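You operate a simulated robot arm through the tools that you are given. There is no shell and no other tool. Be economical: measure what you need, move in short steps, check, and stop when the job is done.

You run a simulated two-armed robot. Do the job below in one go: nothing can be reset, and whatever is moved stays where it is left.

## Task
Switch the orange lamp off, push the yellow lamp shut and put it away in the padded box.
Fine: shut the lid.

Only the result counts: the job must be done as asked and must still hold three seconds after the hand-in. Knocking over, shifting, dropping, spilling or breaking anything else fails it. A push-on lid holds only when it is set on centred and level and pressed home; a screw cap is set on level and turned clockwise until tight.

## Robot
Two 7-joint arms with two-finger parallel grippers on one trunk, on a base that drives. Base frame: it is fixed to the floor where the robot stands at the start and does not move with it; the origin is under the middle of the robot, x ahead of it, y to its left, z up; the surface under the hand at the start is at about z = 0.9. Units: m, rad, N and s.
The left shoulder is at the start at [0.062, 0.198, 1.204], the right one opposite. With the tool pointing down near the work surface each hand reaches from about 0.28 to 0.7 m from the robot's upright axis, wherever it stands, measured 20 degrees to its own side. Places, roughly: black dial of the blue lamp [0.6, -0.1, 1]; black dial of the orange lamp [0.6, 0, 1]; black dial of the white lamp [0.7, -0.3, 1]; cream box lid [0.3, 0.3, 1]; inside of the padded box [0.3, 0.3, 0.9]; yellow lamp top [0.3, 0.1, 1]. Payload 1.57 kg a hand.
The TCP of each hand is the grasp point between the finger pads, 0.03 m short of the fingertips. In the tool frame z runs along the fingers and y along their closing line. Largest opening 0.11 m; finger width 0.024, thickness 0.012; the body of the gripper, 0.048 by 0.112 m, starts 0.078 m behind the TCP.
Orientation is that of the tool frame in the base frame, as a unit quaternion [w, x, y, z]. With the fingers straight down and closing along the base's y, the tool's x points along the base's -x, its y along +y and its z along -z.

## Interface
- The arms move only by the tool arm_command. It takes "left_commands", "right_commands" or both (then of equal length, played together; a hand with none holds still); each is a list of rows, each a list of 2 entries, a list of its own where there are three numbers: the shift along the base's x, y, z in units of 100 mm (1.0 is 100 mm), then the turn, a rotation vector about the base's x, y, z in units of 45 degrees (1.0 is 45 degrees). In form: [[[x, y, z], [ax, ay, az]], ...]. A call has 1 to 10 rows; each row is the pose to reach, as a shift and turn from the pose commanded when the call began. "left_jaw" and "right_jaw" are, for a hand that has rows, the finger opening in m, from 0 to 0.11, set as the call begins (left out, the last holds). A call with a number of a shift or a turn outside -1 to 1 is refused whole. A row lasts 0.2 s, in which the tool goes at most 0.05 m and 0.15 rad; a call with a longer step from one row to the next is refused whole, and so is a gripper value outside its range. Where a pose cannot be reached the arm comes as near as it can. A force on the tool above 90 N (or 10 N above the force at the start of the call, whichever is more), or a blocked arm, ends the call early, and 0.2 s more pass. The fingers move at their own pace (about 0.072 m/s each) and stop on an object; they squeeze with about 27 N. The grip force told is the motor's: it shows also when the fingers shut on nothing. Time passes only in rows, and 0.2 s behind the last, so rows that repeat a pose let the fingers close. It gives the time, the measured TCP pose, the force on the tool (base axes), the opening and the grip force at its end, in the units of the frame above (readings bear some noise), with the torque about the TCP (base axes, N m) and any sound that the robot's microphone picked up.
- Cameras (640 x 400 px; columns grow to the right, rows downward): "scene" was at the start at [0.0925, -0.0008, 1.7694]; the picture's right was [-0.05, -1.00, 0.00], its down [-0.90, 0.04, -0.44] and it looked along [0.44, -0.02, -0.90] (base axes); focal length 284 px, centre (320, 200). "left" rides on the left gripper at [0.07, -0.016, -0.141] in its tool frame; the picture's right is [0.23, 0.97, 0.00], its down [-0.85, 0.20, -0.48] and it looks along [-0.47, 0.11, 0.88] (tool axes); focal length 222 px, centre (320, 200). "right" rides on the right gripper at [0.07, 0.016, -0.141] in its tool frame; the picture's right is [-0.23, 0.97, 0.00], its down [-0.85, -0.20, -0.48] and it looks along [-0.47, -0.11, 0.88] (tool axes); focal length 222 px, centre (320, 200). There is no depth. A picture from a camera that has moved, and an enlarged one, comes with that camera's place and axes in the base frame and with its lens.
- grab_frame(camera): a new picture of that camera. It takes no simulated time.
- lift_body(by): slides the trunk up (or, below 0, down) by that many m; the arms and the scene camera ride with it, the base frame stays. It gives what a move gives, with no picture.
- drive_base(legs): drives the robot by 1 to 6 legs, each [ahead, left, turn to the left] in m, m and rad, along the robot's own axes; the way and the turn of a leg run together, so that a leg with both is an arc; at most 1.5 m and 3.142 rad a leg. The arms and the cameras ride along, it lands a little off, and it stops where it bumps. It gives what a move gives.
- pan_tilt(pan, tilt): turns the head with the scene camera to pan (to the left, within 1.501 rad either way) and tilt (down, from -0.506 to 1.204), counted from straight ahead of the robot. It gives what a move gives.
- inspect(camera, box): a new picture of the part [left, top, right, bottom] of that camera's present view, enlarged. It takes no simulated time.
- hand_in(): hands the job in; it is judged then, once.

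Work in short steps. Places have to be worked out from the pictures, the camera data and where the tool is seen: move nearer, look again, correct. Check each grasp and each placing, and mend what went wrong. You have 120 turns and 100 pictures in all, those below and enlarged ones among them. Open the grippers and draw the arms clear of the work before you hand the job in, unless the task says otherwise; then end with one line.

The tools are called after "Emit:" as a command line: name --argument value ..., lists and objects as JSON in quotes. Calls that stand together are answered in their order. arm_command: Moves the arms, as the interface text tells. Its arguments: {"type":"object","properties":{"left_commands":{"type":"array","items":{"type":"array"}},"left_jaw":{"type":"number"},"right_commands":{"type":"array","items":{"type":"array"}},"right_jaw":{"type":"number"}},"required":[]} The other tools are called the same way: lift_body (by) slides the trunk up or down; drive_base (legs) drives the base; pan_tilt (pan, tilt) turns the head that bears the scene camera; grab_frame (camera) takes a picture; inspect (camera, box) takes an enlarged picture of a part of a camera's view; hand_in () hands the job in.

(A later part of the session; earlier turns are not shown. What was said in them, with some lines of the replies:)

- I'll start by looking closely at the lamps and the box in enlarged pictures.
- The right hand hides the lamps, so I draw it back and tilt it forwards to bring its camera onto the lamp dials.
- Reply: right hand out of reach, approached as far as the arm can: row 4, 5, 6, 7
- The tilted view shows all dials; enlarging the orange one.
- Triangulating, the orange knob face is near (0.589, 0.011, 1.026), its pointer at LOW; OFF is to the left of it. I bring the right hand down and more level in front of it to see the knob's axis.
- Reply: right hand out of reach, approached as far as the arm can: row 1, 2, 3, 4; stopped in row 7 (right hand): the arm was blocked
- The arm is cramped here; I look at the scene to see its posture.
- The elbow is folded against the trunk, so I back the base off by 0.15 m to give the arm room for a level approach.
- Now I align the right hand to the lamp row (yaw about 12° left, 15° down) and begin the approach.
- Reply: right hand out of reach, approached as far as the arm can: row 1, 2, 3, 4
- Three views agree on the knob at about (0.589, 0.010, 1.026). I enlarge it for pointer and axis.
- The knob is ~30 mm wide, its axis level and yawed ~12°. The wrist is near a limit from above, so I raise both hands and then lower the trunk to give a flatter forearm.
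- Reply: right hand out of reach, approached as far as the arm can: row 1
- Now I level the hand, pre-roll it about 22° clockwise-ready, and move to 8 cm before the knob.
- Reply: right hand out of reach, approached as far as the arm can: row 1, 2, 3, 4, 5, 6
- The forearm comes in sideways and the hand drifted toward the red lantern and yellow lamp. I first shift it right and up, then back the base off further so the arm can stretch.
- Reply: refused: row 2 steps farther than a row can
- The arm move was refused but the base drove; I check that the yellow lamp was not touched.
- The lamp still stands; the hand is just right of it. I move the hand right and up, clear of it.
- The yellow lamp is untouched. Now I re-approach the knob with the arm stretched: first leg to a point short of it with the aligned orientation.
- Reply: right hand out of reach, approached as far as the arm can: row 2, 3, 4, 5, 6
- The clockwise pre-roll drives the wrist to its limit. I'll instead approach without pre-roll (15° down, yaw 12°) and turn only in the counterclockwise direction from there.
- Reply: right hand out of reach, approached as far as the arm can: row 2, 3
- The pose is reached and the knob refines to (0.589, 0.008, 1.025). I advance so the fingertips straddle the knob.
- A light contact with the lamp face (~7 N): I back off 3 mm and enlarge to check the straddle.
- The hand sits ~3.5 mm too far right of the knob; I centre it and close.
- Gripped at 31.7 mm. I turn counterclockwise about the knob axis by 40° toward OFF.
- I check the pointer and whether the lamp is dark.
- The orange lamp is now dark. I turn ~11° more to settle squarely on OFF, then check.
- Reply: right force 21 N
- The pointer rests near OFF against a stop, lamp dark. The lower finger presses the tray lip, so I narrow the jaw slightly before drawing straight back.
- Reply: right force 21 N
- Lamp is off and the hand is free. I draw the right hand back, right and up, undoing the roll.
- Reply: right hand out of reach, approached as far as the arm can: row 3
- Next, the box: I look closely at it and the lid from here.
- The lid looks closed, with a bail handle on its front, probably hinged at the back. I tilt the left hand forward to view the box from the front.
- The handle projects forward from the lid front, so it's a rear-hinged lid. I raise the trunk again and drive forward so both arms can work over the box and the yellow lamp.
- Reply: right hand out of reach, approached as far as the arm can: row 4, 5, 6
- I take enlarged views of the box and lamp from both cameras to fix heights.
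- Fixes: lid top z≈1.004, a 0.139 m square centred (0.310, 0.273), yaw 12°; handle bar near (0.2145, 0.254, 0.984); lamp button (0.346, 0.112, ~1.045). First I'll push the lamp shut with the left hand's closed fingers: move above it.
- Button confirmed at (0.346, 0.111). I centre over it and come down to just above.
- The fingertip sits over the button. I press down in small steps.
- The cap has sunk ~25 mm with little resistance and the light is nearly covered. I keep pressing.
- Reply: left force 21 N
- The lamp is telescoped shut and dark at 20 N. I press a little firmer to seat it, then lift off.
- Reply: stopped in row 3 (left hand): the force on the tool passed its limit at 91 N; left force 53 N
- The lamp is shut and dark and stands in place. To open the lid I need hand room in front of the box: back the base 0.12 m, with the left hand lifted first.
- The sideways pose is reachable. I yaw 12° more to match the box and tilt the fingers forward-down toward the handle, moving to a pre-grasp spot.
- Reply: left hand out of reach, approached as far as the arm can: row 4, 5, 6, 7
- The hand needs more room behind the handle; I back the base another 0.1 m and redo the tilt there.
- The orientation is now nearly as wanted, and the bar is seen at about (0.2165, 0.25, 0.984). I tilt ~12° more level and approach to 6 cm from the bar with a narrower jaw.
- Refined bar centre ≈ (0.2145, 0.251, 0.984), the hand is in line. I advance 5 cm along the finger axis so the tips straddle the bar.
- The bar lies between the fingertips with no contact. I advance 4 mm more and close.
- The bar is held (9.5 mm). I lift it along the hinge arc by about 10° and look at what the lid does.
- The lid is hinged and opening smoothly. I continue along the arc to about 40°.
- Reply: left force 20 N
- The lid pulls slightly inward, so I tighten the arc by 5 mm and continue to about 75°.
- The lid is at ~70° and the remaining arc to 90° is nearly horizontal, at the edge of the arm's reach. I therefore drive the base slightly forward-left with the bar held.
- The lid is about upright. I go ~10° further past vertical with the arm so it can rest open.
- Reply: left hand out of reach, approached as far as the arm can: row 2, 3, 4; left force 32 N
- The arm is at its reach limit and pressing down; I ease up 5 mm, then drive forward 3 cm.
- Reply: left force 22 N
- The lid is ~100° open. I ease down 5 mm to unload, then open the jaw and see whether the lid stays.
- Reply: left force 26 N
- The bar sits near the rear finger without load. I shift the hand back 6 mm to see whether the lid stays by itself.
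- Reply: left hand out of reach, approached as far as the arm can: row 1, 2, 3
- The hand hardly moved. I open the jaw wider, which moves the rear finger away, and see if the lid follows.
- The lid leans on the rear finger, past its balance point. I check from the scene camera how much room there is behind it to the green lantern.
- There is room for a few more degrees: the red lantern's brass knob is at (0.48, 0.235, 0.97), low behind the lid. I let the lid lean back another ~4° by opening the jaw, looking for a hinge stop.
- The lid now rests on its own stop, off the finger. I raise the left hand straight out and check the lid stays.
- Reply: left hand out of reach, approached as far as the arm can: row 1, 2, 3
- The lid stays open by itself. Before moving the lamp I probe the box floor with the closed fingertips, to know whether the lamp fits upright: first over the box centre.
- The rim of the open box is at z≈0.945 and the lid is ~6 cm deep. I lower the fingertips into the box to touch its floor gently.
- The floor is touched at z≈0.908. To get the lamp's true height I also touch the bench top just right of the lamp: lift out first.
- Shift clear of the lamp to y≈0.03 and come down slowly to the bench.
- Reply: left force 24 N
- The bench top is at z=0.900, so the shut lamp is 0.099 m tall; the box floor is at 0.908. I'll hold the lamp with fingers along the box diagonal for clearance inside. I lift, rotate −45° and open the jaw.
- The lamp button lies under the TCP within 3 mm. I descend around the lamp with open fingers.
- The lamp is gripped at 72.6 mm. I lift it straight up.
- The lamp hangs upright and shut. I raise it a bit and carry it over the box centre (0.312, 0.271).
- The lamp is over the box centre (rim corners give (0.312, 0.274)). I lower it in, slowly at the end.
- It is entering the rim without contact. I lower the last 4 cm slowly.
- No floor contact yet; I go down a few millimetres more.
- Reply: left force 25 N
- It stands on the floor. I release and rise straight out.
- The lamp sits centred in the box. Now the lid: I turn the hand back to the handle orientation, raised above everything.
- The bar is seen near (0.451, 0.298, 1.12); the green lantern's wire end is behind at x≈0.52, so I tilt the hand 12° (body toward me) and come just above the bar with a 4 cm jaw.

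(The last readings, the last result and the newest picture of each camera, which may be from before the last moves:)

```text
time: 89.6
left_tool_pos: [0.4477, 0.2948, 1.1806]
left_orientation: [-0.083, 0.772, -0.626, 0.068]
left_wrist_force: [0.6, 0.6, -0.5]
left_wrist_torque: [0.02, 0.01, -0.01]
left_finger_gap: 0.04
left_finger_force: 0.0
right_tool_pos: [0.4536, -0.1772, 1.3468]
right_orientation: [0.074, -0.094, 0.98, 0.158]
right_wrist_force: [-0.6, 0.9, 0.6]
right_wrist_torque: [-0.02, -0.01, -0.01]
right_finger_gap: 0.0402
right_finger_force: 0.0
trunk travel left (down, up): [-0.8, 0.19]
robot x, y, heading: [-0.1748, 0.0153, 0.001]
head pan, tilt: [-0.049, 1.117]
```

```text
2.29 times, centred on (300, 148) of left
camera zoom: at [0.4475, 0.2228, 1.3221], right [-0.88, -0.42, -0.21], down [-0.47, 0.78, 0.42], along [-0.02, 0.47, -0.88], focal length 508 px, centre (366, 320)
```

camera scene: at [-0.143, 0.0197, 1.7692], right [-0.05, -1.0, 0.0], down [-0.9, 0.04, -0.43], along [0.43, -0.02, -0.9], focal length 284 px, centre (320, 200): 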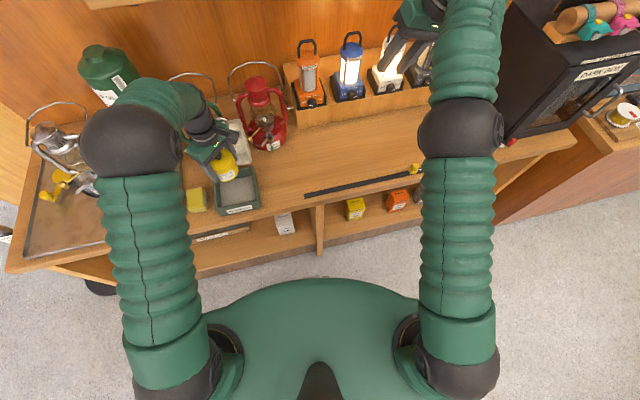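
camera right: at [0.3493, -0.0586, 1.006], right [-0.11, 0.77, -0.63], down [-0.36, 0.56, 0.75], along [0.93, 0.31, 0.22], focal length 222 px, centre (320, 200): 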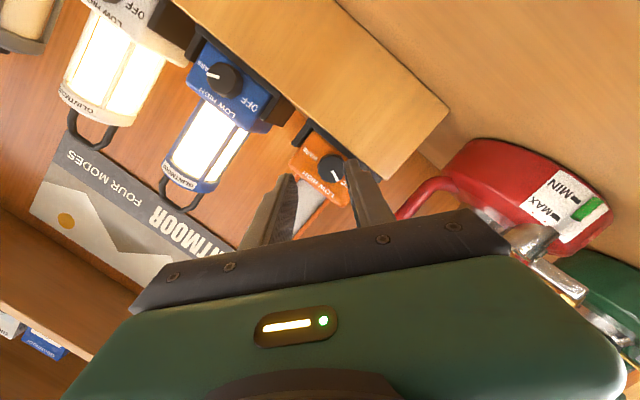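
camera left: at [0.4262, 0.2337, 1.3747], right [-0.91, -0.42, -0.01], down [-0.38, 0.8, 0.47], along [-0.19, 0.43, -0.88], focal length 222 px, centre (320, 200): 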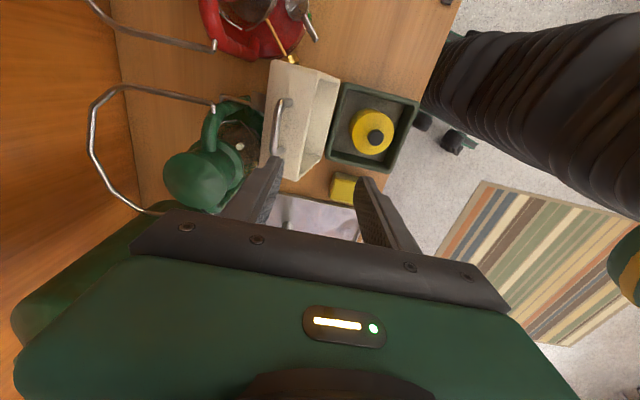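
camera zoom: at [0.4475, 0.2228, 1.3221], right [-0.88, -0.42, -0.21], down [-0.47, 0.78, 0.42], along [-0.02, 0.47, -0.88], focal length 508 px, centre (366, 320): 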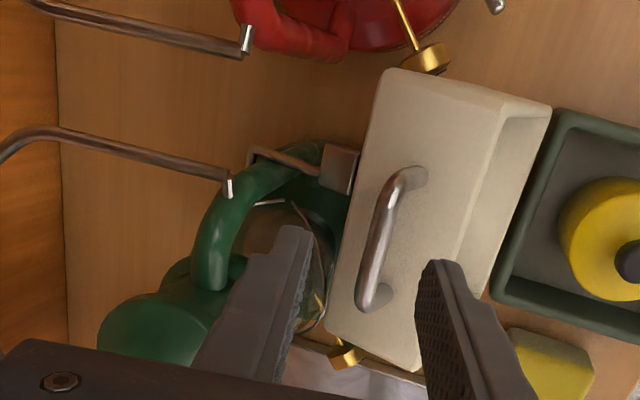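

The bar is between the fingers' line, ~6 mm toward me. I correct and descend 4.5 cm so the tips just straddle it.

Emit:
arm_command --left_commands '[[[-0.03, 0, -0.12], [0, 0, 0]], [[0.0, 0, -0.25], [0, 0, 0]], [[0.02, 0.01, -0.36], [0, 0, 0]], [[0.03, 0.01, -0.45], [0, 0, 0]], [[0.03, 0.01, -0.45], [0, 0, 0]]]'

Emit:
inspect --camera "left" --box '[160, 60, 440, 235]'

```text
time: 90.8
left_tool_pos: [0.4522, 0.2969, 1.1345]
left_orientation: [-0.083, 0.773, -0.626, 0.067]
left_wrist_force: [0.0, 0.0, -0.3]
left_wrist_torque: [0.05, -0.01, 0.0]
left_finger_gap: 0.0401
left_finger_force: 0.1
right_tool_pos: [0.4553, -0.1757, 1.3436]
right_orientation: [0.074, -0.095, 0.98, 0.158]
right_wrist_force: [0.3, 0.0, -0.1]
right_wrist_torque: [-0.02, -0.04, 0.01]
right_finger_gap: 0.04
right_finger_force: 0.1
trunk travel left (down, up): [-0.8, 0.19]
robot x, y, heading: [-0.178, 0.017, 0.002]
head pan, tilt: [-0.049, 1.117]
```

```text
2.29 times, centred on (300, 148) of left
camera zoom: at [0.4523, 0.2247, 1.2755], right [-0.88, -0.42, -0.21], down [-0.47, 0.78, 0.42], along [-0.02, 0.47, -0.88], focal length 508 px, centre (366, 320)
```

zoom: 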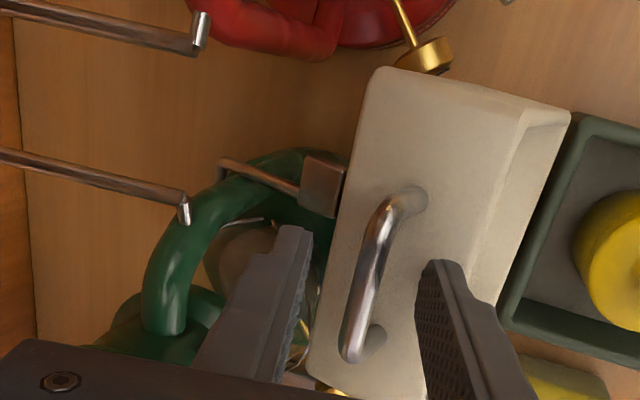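

The tips are about at bar height. I go 8 mm deeper and close to feel the bar.

Emit:
arm_command --left_commands '[[[0.015, 0, -0.08], [0, 0, 0]], [[0.015, 0, -0.08], [0, 0, 0]]]'

Emit:
arm_command --left_commands '[[[0, 0, 0], [0, 0, 0]], [[0, 0, 0], [0, 0, 0]], [[0, 0, 0], [0, 0, 0]]]' --left_jaw 0.0

Emit:
inspect --camera "left" --box '[160, 60, 440, 235]'

```text
time: 91.4
left_tool_pos: [0.453, 0.296, 1.1281]
left_orientation: [-0.082, 0.772, -0.626, 0.068]
left_wrist_force: [-0.6, -0.2, 0.6]
left_wrist_torque: [-0.01, 0.01, 0.01]
left_finger_gap: 0.0395
left_finger_force: 0.1
right_tool_pos: [0.4537, -0.1777, 1.3453]
right_orientation: [0.074, -0.094, 0.98, 0.159]
right_wrist_force: [-0.9, -0.4, 0.2]
right_wrist_torque: [0.0, 0.05, 0.0]
right_finger_gap: 0.0399
right_finger_force: 0.0
trunk travel left (down, up): [-0.8, 0.19]
robot x, y, heading: [-0.177, 0.0196, -0.001]
head pan, tilt: [-0.049, 1.117]
```

```text
time: 92.2
left_tool_pos: [0.453, 0.2955, 1.1272]
left_orientation: [-0.082, 0.772, -0.626, 0.067]
left_wrist_force: [-4.8, -0.4, -4.5]
left_wrist_torque: [0.14, 0.13, -0.66]
left_finger_gap: 0.0099
left_finger_force: 27.6
right_tool_pos: [0.4543, -0.1771, 1.3446]
right_orientation: [0.075, -0.094, 0.98, 0.159]
right_wrist_force: [0.0, -0.3, -0.4]
right_wrist_torque: [-0.01, 0.01, 0.0]
right_finger_gap: 0.0401
right_finger_force: 0.0
trunk travel left (down, up): [-0.8, 0.19]
robot x, y, heading: [-0.1807, 0.0179, 0.002]
head pan, tilt: [-0.049, 1.117]
```

```text
2.29 times, centred on (300, 148) of left
camera zoom: at [0.453, 0.2243, 1.2683], right [-0.88, -0.42, -0.2], down [-0.47, 0.78, 0.43], along [-0.02, 0.47, -0.88], focal length 508 px, centre (366, 320)
```

zoom: 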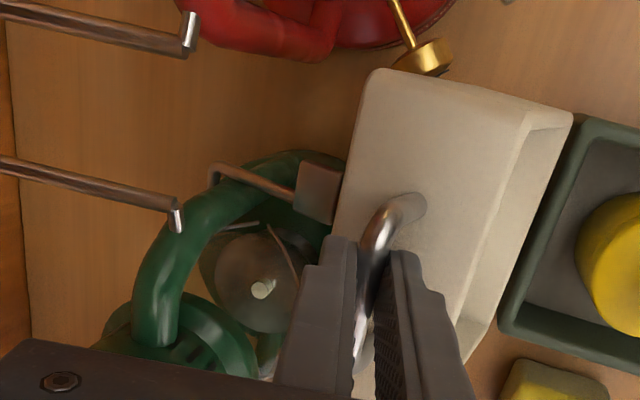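

The bar is gripped again (9.9 mm). I swing the lid forward along the arc, from ~107° to ~75°.

Emit:
arm_command --left_commands '[[[-0.09, -0.02, 0.036], [0, 0, 0]], [[-0.185, -0.039, 0.069], [0, 0, 0]], [[-0.321, -0.068, 0.104], [0, 0, 0]], [[-0.46, -0.098, 0.127], [0, 0, 0]], [[-0.599, -0.127, 0.138], [0, 0, 0]], [[-0.738, -0.157, 0.135], [0, 0, 0]], [[-0.877, -0.187, 0.12], [0, 0, 0]], [[-0.877, -0.187, 0.12], [0, 0, 0]]]'

Emit:
grab_frame --camera "left"

```text
time: 94.0
left_tool_pos: [0.3652, 0.2783, 1.1405]
left_orientation: [-0.083, 0.773, -0.626, 0.068]
left_wrist_force: [-1.4, 3.1, 12.3]
left_wrist_torque: [-0.04, 0.01, -0.26]
left_finger_gap: 0.0094
left_finger_force: 28.0
right_tool_pos: [0.4517, -0.1765, 1.3453]
right_orientation: [0.075, -0.094, 0.98, 0.157]
right_wrist_force: [-0.5, -0.6, -0.4]
right_wrist_torque: [0.03, 0.0, -0.01]
right_finger_gap: 0.04
right_finger_force: 0.2
trunk travel left (down, up): [-0.8, 0.19]
robot x, y, heading: [-0.1774, 0.0207, -0.001]
head pan, tilt: [-0.049, 1.117]
```

```text
18 pictures are left
camera left: at [0.3642, 0.2063, 1.2826], right [-0.88, -0.42, -0.21], down [-0.47, 0.78, 0.42], along [-0.02, 0.47, -0.88], focal length 222 px, centre (320, 200)
```

left: 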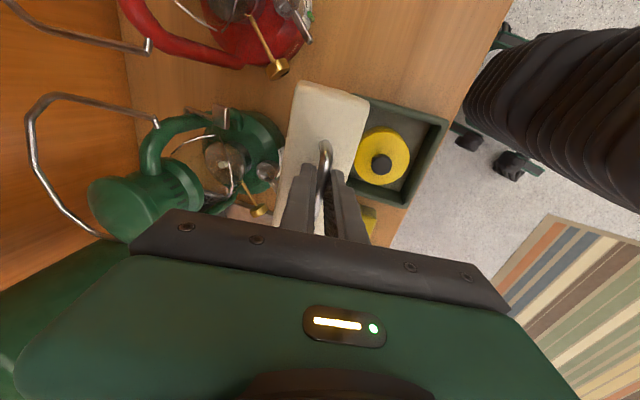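

The lid follows well. To regain room for the last part, I interleave small base retreats with arm lowering; first retreat ~2.8 cm (to ~65°).

Emit:
drive_base --legs '[[-0.0276, -0.006, 0]]'

Emit:
arm_command --left_commands '[[[0, 0, -0.04], [0.016, -0.076, 0]], [[0, 0, -0.08], [0.032, -0.152, 0]], [[0, 0, -0.08], [0.032, -0.152, 0]]]'

Emit:
drive_base --legs '[[-0.0256, -0.0055, 0]]'

```text
time: 94.8
left_tool_pos: [0.3385, 0.272, 1.1398]
left_orientation: [-0.083, 0.772, -0.627, 0.068]
left_wrist_force: [-0.2, 2.3, -2.3]
left_wrist_torque: [0.32, -0.08, 0.04]
left_finger_gap: 0.0096
left_finger_force: 27.9
right_tool_pos: [0.4257, -0.1829, 1.3457]
right_orientation: [0.075, -0.094, 0.98, 0.157]
right_wrist_force: [-0.5, 0.1, 0.1]
right_wrist_torque: [0.02, -0.03, -0.02]
right_finger_gap: 0.0398
right_finger_force: 0.2
trunk travel left (down, up): [-0.8, 0.19]
robot x, y, heading: [-0.2039, 0.012, -0.002]
head pan, tilt: [-0.049, 1.117]
```

```text
time: 95.6
left_tool_pos: [0.3332, 0.2697, 1.1354]
left_orientation: [-0.131, 0.766, -0.62, 0.107]
left_wrist_force: [-7.3, 1.3, 24.1]
left_wrist_torque: [0.09, 0.01, -0.37]
left_finger_gap: 0.0098
left_finger_force: 28.1
right_tool_pos: [0.4204, -0.1841, 1.3474]
right_orientation: [0.077, -0.094, 0.98, 0.159]
right_wrist_force: [-0.6, -0.7, 0.5]
right_wrist_torque: [-0.01, -0.01, 0.01]
right_finger_gap: 0.0401
right_finger_force: 0.1
trunk travel left (down, up): [-0.8, 0.19]
robot x, y, heading: [-0.2097, 0.0106, 0.0]
head pan, tilt: [-0.049, 1.117]
```

```text
time: 96.4
left_tool_pos: [0.3125, 0.2652, 1.1318]
left_orientation: [-0.128, 0.766, -0.621, 0.107]
left_wrist_force: [4.7, -0.3, -11.9]
left_wrist_torque: [0.41, 0.0, 0.11]
left_finger_gap: 0.0096
left_finger_force: 27.8
right_tool_pos: [0.4014, -0.1873, 1.3458]
right_orientation: [0.074, -0.094, 0.98, 0.158]
right_wrist_force: [0.6, 0.7, -0.6]
right_wrist_torque: [-0.02, 0.01, -0.01]
right_finger_gap: 0.0399
right_finger_force: 0.1
trunk travel left (down, up): [-0.8, 0.19]
robot x, y, heading: [-0.2334, 0.0081, 0.002]
head pan, tilt: [-0.049, 1.117]
```

Fine so far (~57°). One more lowering and retreat.

Emit:
arm_command --left_commands '[[[0, 0, -0.05], [0.016, -0.076, 0]], [[0, 0, -0.1], [0.032, -0.152, 0]], [[0, 0, -0.1], [0.032, -0.152, 0]]]'

Emit:
drive_base --legs '[[-0.024, -0.005, 0]]'

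Emit:
arm_command --left_commands '[[[0, 0, -0.06], [0.016, -0.076, 0]], [[0, 0, -0.13], [0.032, -0.152, 0]], [[0, 0, -0.13], [0.032, -0.152, 0]]]'

Emit:
grab_frame --camera "left"

```text
time: 97.2
left_tool_pos: [0.3051, 0.2648, 1.1279]
left_orientation: [-0.18, 0.756, -0.612, 0.146]
left_wrist_force: [-10.3, 1.4, 21.8]
left_wrist_torque: [0.05, 0.0, -0.13]
left_finger_gap: 0.01
left_finger_force: 27.7
right_tool_pos: [0.3912, -0.1912, 1.3506]
right_orientation: [0.078, -0.094, 0.98, 0.157]
right_wrist_force: [0.0, 0.1, -0.9]
right_wrist_torque: [0.01, 0.01, 0.04]
right_finger_gap: 0.0399
right_finger_force: 0.1
trunk travel left (down, up): [-0.8, 0.19]
robot x, y, heading: [-0.2299, 0.0075, -0.001]
head pan, tilt: [-0.049, 1.117]
```

```text
time: 98.0
left_tool_pos: [0.2877, 0.2612, 1.1199]
left_orientation: [-0.175, 0.756, -0.614, 0.143]
left_wrist_force: [10.0, -0.4, -17.2]
left_wrist_torque: [0.4, -0.01, 0.25]
left_finger_gap: 0.0096
left_finger_force: 27.7
right_tool_pos: [0.3777, -0.1935, 1.3472]
right_orientation: [0.075, -0.094, 0.98, 0.158]
right_wrist_force: [-0.4, -0.1, 0.8]
right_wrist_torque: [0.0, 0.02, 0.0]
right_finger_gap: 0.0404
right_finger_force: 0.0
trunk travel left (down, up): [-0.8, 0.19]
robot x, y, heading: [-0.2549, 0.0007, 0.003]
head pan, tilt: [-0.049, 1.117]
```

```text
time: 98.8
left_tool_pos: [0.2772, 0.26, 1.1151]
left_orientation: [-0.225, 0.744, -0.602, 0.184]
left_wrist_force: [-13.6, 0.8, 18.8]
left_wrist_torque: [-0.18, -0.01, -0.18]
left_finger_gap: 0.0096
left_finger_force: 28.3
right_tool_pos: [0.3649, -0.1943, 1.3535]
right_orientation: [0.08, -0.095, 0.98, 0.158]
right_wrist_force: [-0.5, 0.6, 0.7]
right_wrist_torque: [-0.04, 0.02, 0.03]
right_finger_gap: 0.04
right_finger_force: 0.1
trunk travel left (down, up): [-0.8, 0.19]
robot x, y, heading: [-0.2541, -0.0006, -0.0]
head pan, tilt: [-0.049, 1.117]
```

```text
17 pictures are left
camera left: at [0.2268, 0.1767, 1.2413], right [-0.74, -0.39, -0.54], down [-0.6, 0.75, 0.29], along [0.29, 0.54, -0.79], focal length 222 px, centre (320, 200)
```

left: 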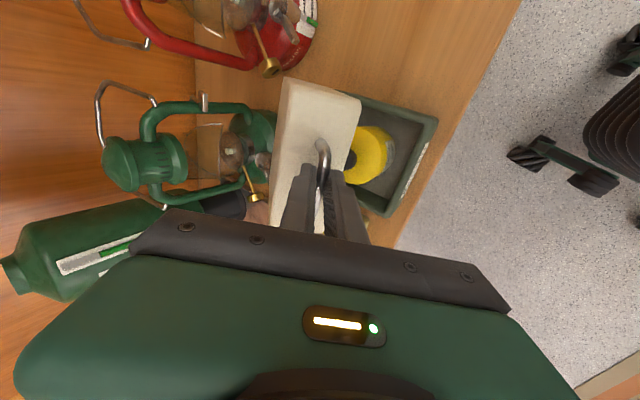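

At ~48° now with the arm free to do the rest. I follow the arc down to ~20°.

Emit:
arm_command --left_commands '[[[-0.188, -0.04, -0.152], [0.014, -0.065, 0]], [[-0.293, -0.062, -0.26], [0.021, -0.098, 0]], [[-0.392, -0.083, -0.374], [0.028, -0.13, 0]], [[-0.479, -0.102, -0.5], [0.035, -0.163, 0]], [[-0.557, -0.119, -0.628], [0.042, -0.196, 0]], [[-0.557, -0.119, -0.628], [0.042, -0.196, 0]]]'

Emit:
grab_frame --camera "left"

```text
time: 100.2
left_tool_pos: [0.2224, 0.2486, 1.0505]
left_orientation: [-0.281, 0.724, -0.587, 0.229]
left_wrist_force: [-13.4, 0.3, 6.0]
left_wrist_torque: [-0.22, 0.07, 0.22]
left_finger_gap: 0.0096
left_finger_force: 28.3
right_tool_pos: [0.3661, -0.1953, 1.3523]
right_orientation: [0.079, -0.095, 0.98, 0.158]
right_wrist_force: [-0.3, 0.4, -0.7]
right_wrist_torque: [0.0, 0.0, 0.0]
right_finger_gap: 0.0399
right_finger_force: 0.1
trunk travel left (down, up): [-0.8, 0.19]
robot x, y, heading: [-0.2536, 0.0008, 0.003]
head pan, tilt: [-0.049, 1.117]
```

```text
16 pictures are left
camera left: at [0.1541, 0.1617, 1.1647], right [-0.65, -0.37, -0.66], down [-0.64, 0.74, 0.22], along [0.41, 0.56, -0.72], focal length 222 px, centre (320, 200)
```

left: 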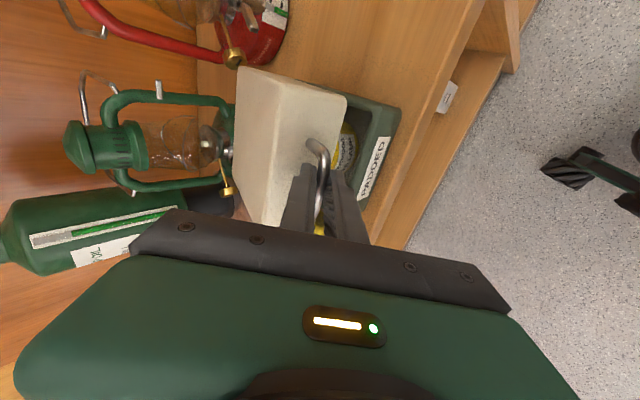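

Good. I continue slowly to nearly shut, watching the force for any obstruction by the lamp.

Emit:
arm_command --left_commands '[[[-0.08, -0.017, -0.137], [0.007, -0.033, 0]], [[-0.12, -0.025, -0.21], [0.01, -0.049, 0]], [[-0.147, -0.031, -0.278], [0.014, -0.065, 0]], [[-0.17, -0.036, -0.35], [0.017, -0.08, 0]], [[-0.188, -0.04, -0.423], [0.019, -0.09, 0]], [[-0.2, -0.043, -0.49], [0.021, -0.098, 0]]]'

Emit:
inspect --camera "left" --box '[200, 50, 440, 200]'

```text
time: 101.6
left_tool_pos: [0.2059, 0.2438, 1.0004]
left_orientation: [-0.309, 0.712, -0.578, 0.252]
left_wrist_force: [-1.2, -0.2, -0.4]
left_wrist_torque: [-0.6, -0.12, 0.02]
left_finger_gap: 0.0097
left_finger_force: 28.5
right_tool_pos: [0.3695, -0.1944, 1.3519]
right_orientation: [0.078, -0.095, 0.98, 0.157]
right_wrist_force: [-0.3, -0.5, 1.5]
right_wrist_torque: [0.02, 0.02, 0.02]
right_finger_gap: 0.0401
right_finger_force: 0.0
trunk travel left (down, up): [-0.8, 0.19]
robot x, y, heading: [-0.2554, -0.0007, 0.001]
head pan, tilt: [-0.049, 1.117]
```

```text
2.67 times, centred on (320, 125) of left
camera zoom: at [0.1287, 0.1565, 1.1083], right [-0.6, -0.36, -0.71], down [-0.65, 0.74, 0.18], along [0.46, 0.57, -0.68], focal length 592 px, centre (320, 400)
```

zoom: 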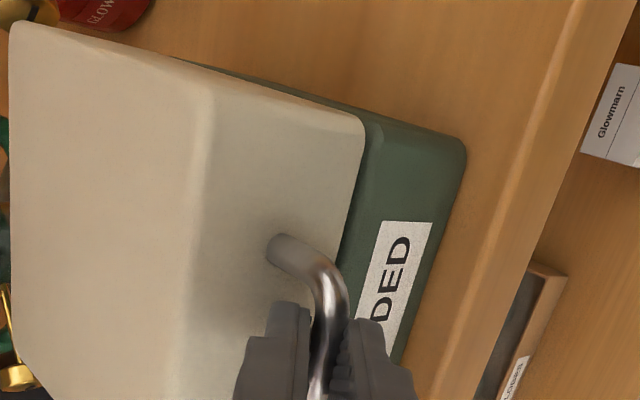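

The lid is nearly flush with no force. I press down a few millimetres more until it bears.

Emit:
arm_command --left_commands '[[[-0.01, 0, -0.03], [0, 0, 0]], [[-0.01, 0, -0.06], [0, 0, 0]], [[-0.01, 0, -0.09], [0, 0, 0]]]'

Emit:
inspect --camera "left" --box '[200, 50, 440, 200]'

```text
time: 102.4
left_tool_pos: [0.205, 0.2438, 0.9974]
left_orientation: [-0.314, 0.711, -0.576, 0.255]
left_wrist_force: [2.8, 5.4, 34.7]
left_wrist_torque: [-0.51, -0.77, 0.05]
left_finger_gap: 0.0098
left_finger_force: 27.6
right_tool_pos: [0.3659, -0.195, 1.353]
right_orientation: [0.079, -0.095, 0.98, 0.157]
right_wrist_force: [0.5, -0.8, -0.1]
right_wrist_torque: [0.0, 0.01, 0.03]
right_finger_gap: 0.0401
right_finger_force: 0.1
trunk travel left (down, up): [-0.8, 0.19]
robot x, y, heading: [-0.2578, 0.0072, 0.004]
head pan, tilt: [-0.049, 1.117]
```

```text
2.67 times, centred on (320, 125) of left
camera zoom: at [0.1266, 0.1556, 1.1027], right [-0.59, -0.36, -0.72], down [-0.65, 0.74, 0.17], along [0.47, 0.57, -0.67], focal length 592 px, centre (320, 400)
```

zoom: 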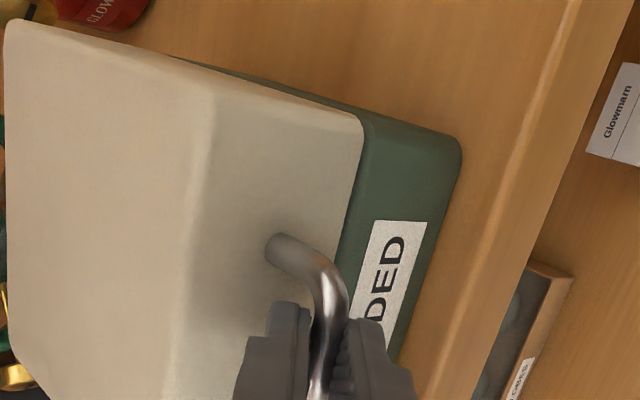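

The lid bears at 35 N with no gap, as at the start. I ease off, open the jaw and withdraw backward.

Emit:
arm_command --left_commands '[[[0, 0, 0.04], [0, 0, 0]], [[0, 0, 0.04], [0, 0, 0]]]' --left_jaw 0.028

Emit:
arm_command --left_commands '[[[-0.1, -0.02, 0.1], [0, 0, 0]], [[-0.25, -0.05, 0.25], [0, 0, 0]], [[-0.4, -0.08, 0.4], [0, 0, 0]], [[-0.45, -0.09, 0.7], [0, 0, 0]]]'

Emit:
inspect --camera "left" --box '[160, 30, 448, 210]'

```text
time: 103.0
left_tool_pos: [0.202, 0.2438, 0.9959]
left_orientation: [-0.308, 0.712, -0.578, 0.251]
left_wrist_force: [0.0, -0.3, -0.2]
left_wrist_torque: [-0.02, 0.0, -0.01]
left_finger_gap: 0.0282
left_finger_force: 0.0
right_tool_pos: [0.3677, -0.1944, 1.3516]
right_orientation: [0.078, -0.095, 0.98, 0.158]
right_wrist_force: [-0.1, 0.1, -0.4]
right_wrist_torque: [-0.02, 0.01, 0.0]
right_finger_gap: 0.0401
right_finger_force: 0.0
trunk travel left (down, up): [-0.8, 0.19]
robot x, y, heading: [-0.2548, 0.0053, 0.002]
head pan, tilt: [-0.049, 1.117]
```

```text
time: 104.0
left_tool_pos: [0.2054, 0.233, 1.0406]
left_orientation: [-0.309, 0.712, -0.578, 0.252]
left_wrist_force: [-1.1, -0.8, 0.4]
left_wrist_torque: [-0.01, 0.03, -0.01]
left_finger_gap: 0.0281
left_finger_force: 0.1
left hand out of reach, approached as far as the arm can: row 2, 3, 4
right_tool_pos: [0.3684, -0.1942, 1.3522]
right_orientation: [0.077, -0.094, 0.98, 0.157]
right_wrist_force: [0.8, 0.0, -0.2]
right_wrist_torque: [0.0, -0.03, -0.04]
right_finger_gap: 0.0401
right_finger_force: 0.0
trunk travel left (down, up): [-0.8, 0.19]
robot x, y, heading: [-0.2541, 0.0001, 0.007]
head pan, tilt: [-0.049, 1.117]
```

```text
2.22 times, centred on (304, 120) of left
camera zoom: at [0.1284, 0.1445, 1.1487], right [-0.6, -0.36, -0.71], down [-0.65, 0.74, 0.18], along [0.46, 0.57, -0.68], focal length 494 px, centre (356, 378)
```

zoom: 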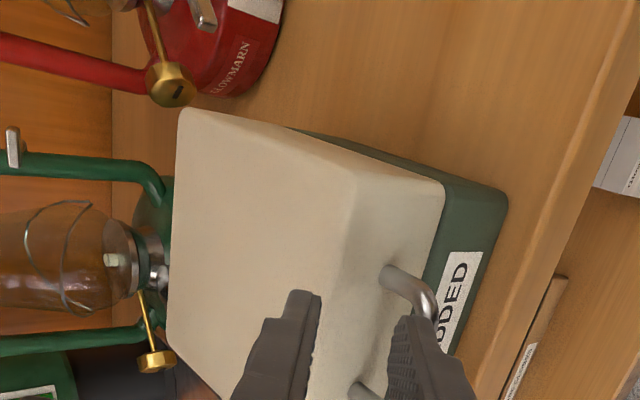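

The hand is off the bar and the lid is shut flush. I drive the base back to clear and take a final look.

Emit:
arm_command --left_commands '[[[0, 0, 0.3], [0, 0, 0]], [[0, 0, 0.6], [0, 0, 0]], [[0, 0, 0.9], [0, 0, 0]]]'

Emit:
drive_base --legs '[[-0.2, 0, 0]]'

Emit:
grab_frame --camera "scene"

Emit:
grab_frame --camera "left"

```text
time: 104.8
left_tool_pos: [0.2253, 0.2312, 1.1303]
left_orientation: [-0.309, 0.712, -0.579, 0.251]
left_wrist_force: [0.0, -1.0, -0.1]
left_wrist_torque: [-0.01, -0.01, 0.02]
left_finger_gap: 0.0283
left_finger_force: 0.0
left hand out of reach, approached as far as the arm can: row 1, 2, 3
right_tool_pos: [0.3675, -0.1941, 1.3523]
right_orientation: [0.078, -0.094, 0.98, 0.158]
right_wrist_force: [-1.1, 0.1, 0.6]
right_wrist_torque: [0.06, 0.03, 0.01]
right_finger_gap: 0.0399
right_finger_force: 0.1
trunk travel left (down, up): [-0.8, 0.19]
robot x, y, heading: [-0.2536, 0.0025, 0.004]
head pan, tilt: [-0.049, 1.117]
```

```text
time: 106.4
left_tool_pos: [0.0306, 0.2328, 1.1272]
left_orientation: [-0.307, 0.712, -0.58, 0.25]
left_wrist_force: [-0.1, -0.5, -0.1]
left_wrist_torque: [0.03, 0.01, 0.0]
left_finger_gap: 0.0282
left_finger_force: 0.1
right_tool_pos: [0.1736, -0.1956, 1.3481]
right_orientation: [0.075, -0.094, 0.98, 0.158]
right_wrist_force: [0.4, -0.1, -0.1]
right_wrist_torque: [0.02, 0.03, 0.02]
right_finger_gap: 0.0399
right_finger_force: 0.1
trunk travel left (down, up): [-0.8, 0.19]
robot x, y, heading: [-0.456, 0.0002, -0.005]
head pan, tilt: [-0.049, 1.117]
```

```text
12 pictures are left
camera scene: at [-0.354, 0.0003, 1.7688], right [-0.05, -1.0, 0.0], down [-0.9, 0.04, -0.43], along [0.43, -0.02, -0.9], focal length 284 px, centre (320, 200)
```

scene: 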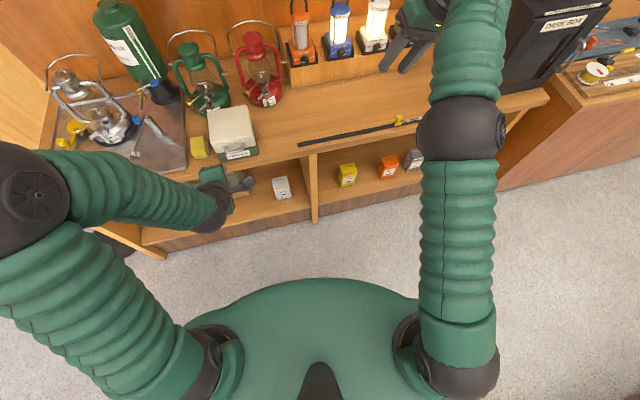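

```text
11 pictures are left
camera left: at [-0.0462, 0.1441, 1.235], right [-0.61, -0.36, -0.71], down [-0.65, 0.74, 0.18], along [0.46, 0.57, -0.68], focal length 222 px, centre (320, 200)
```

left: 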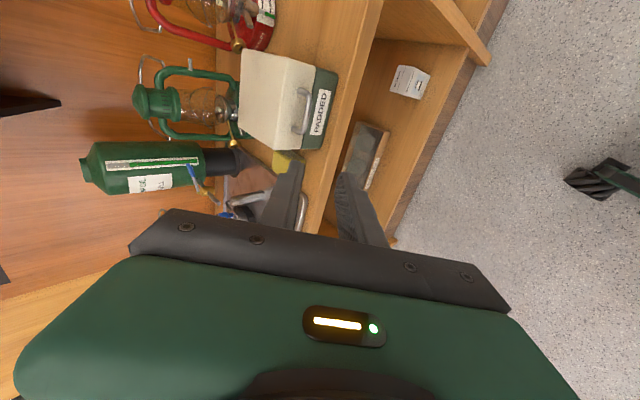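

Everything stands in place; I enlarge the box and the orange dial for a last check.

Emit:
inspect --camera "left" --box '[220, 30, 364, 160]'

Emit:
inspect --camera "scene" --box '[270, 0, 400, 82]'

Emit:
arm_command --left_commands '[[[0, 0, 0.1], [0, 0, 0]], [[0, 0, 0.2], [0, 0, 0]], [[0, 0, 0.2], [0, 0, 0]]]' --left_jaw 0.11 --right_commands '[[[0, 0, 0], [0, 0, 0]], [[0, 0, 0], [0, 0, 0]], [[0, 0, 0], [0, 0, 0]]]' --right_jaw 0.11

```text
3.08 times, centred on (292, 95) of left
camera zoom: at [-0.0462, 0.1441, 1.235], right [-0.61, -0.36, -0.71], down [-0.65, 0.74, 0.18], along [0.46, 0.57, -0.68], focal length 684 px, centre (406, 523)
```

zoom: 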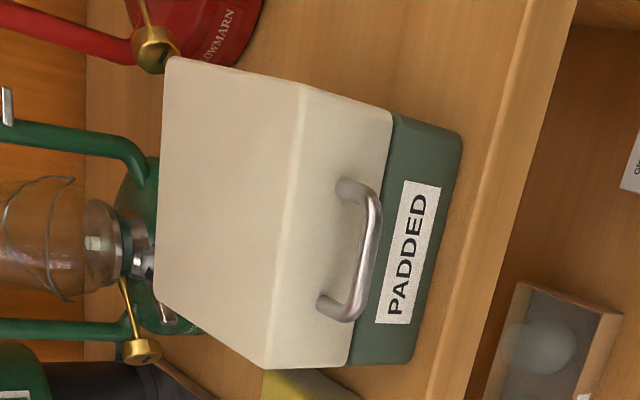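

```text
4.88 times, centred on (335, 41) of scene
camera zoom: at [-0.354, 0.0003, 1.7688], right [-0.05, -1.0, 0.0], down [-0.9, 0.04, -0.43], along [0.43, -0.02, -0.9], focal length 1385 px, centre (247, 976)
```

zoom: 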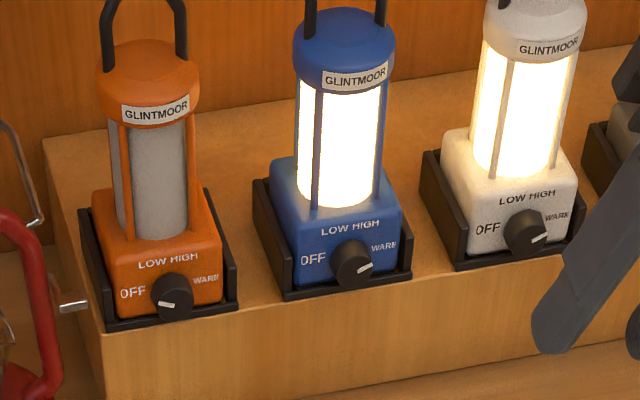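

```text
time: 107.2
left_tool_pos: [0.0253, 0.2315, 1.1493]
left_orientation: [-0.308, 0.712, -0.579, 0.25]
left_wrist_force: [-0.5, -0.1, -0.9]
left_wrist_torque: [-0.04, 0.05, 0.0]
left_finger_gap: 0.1098
left_finger_force: 0.1
right_tool_pos: [0.1682, -0.1968, 1.3523]
right_orientation: [0.079, -0.094, 0.98, 0.158]
right_wrist_force: [0.0, 0.4, -0.3]
right_wrist_torque: [-0.01, -0.03, -0.04]
right_finger_gap: 0.1099
right_finger_force: 0.1
trunk travel left (down, up): [-0.8, 0.19]
robot x, y, heading: [-0.45, 0.0013, -0.003]
head pan, tilt: [-0.049, 1.117]
```

The orange dial points to OFF and that lamp is dark, the other lamps are as they were, and the box is shut flush. Both grippers are open and clear of the work, so I hand in.

Emit:
hand_in

```text
The job is handed in.
```

The orange lamp is off, and the yellow lamp is pushed shut and standing in the padded box with the lid closed; nothing else looked moved in the final pictures.
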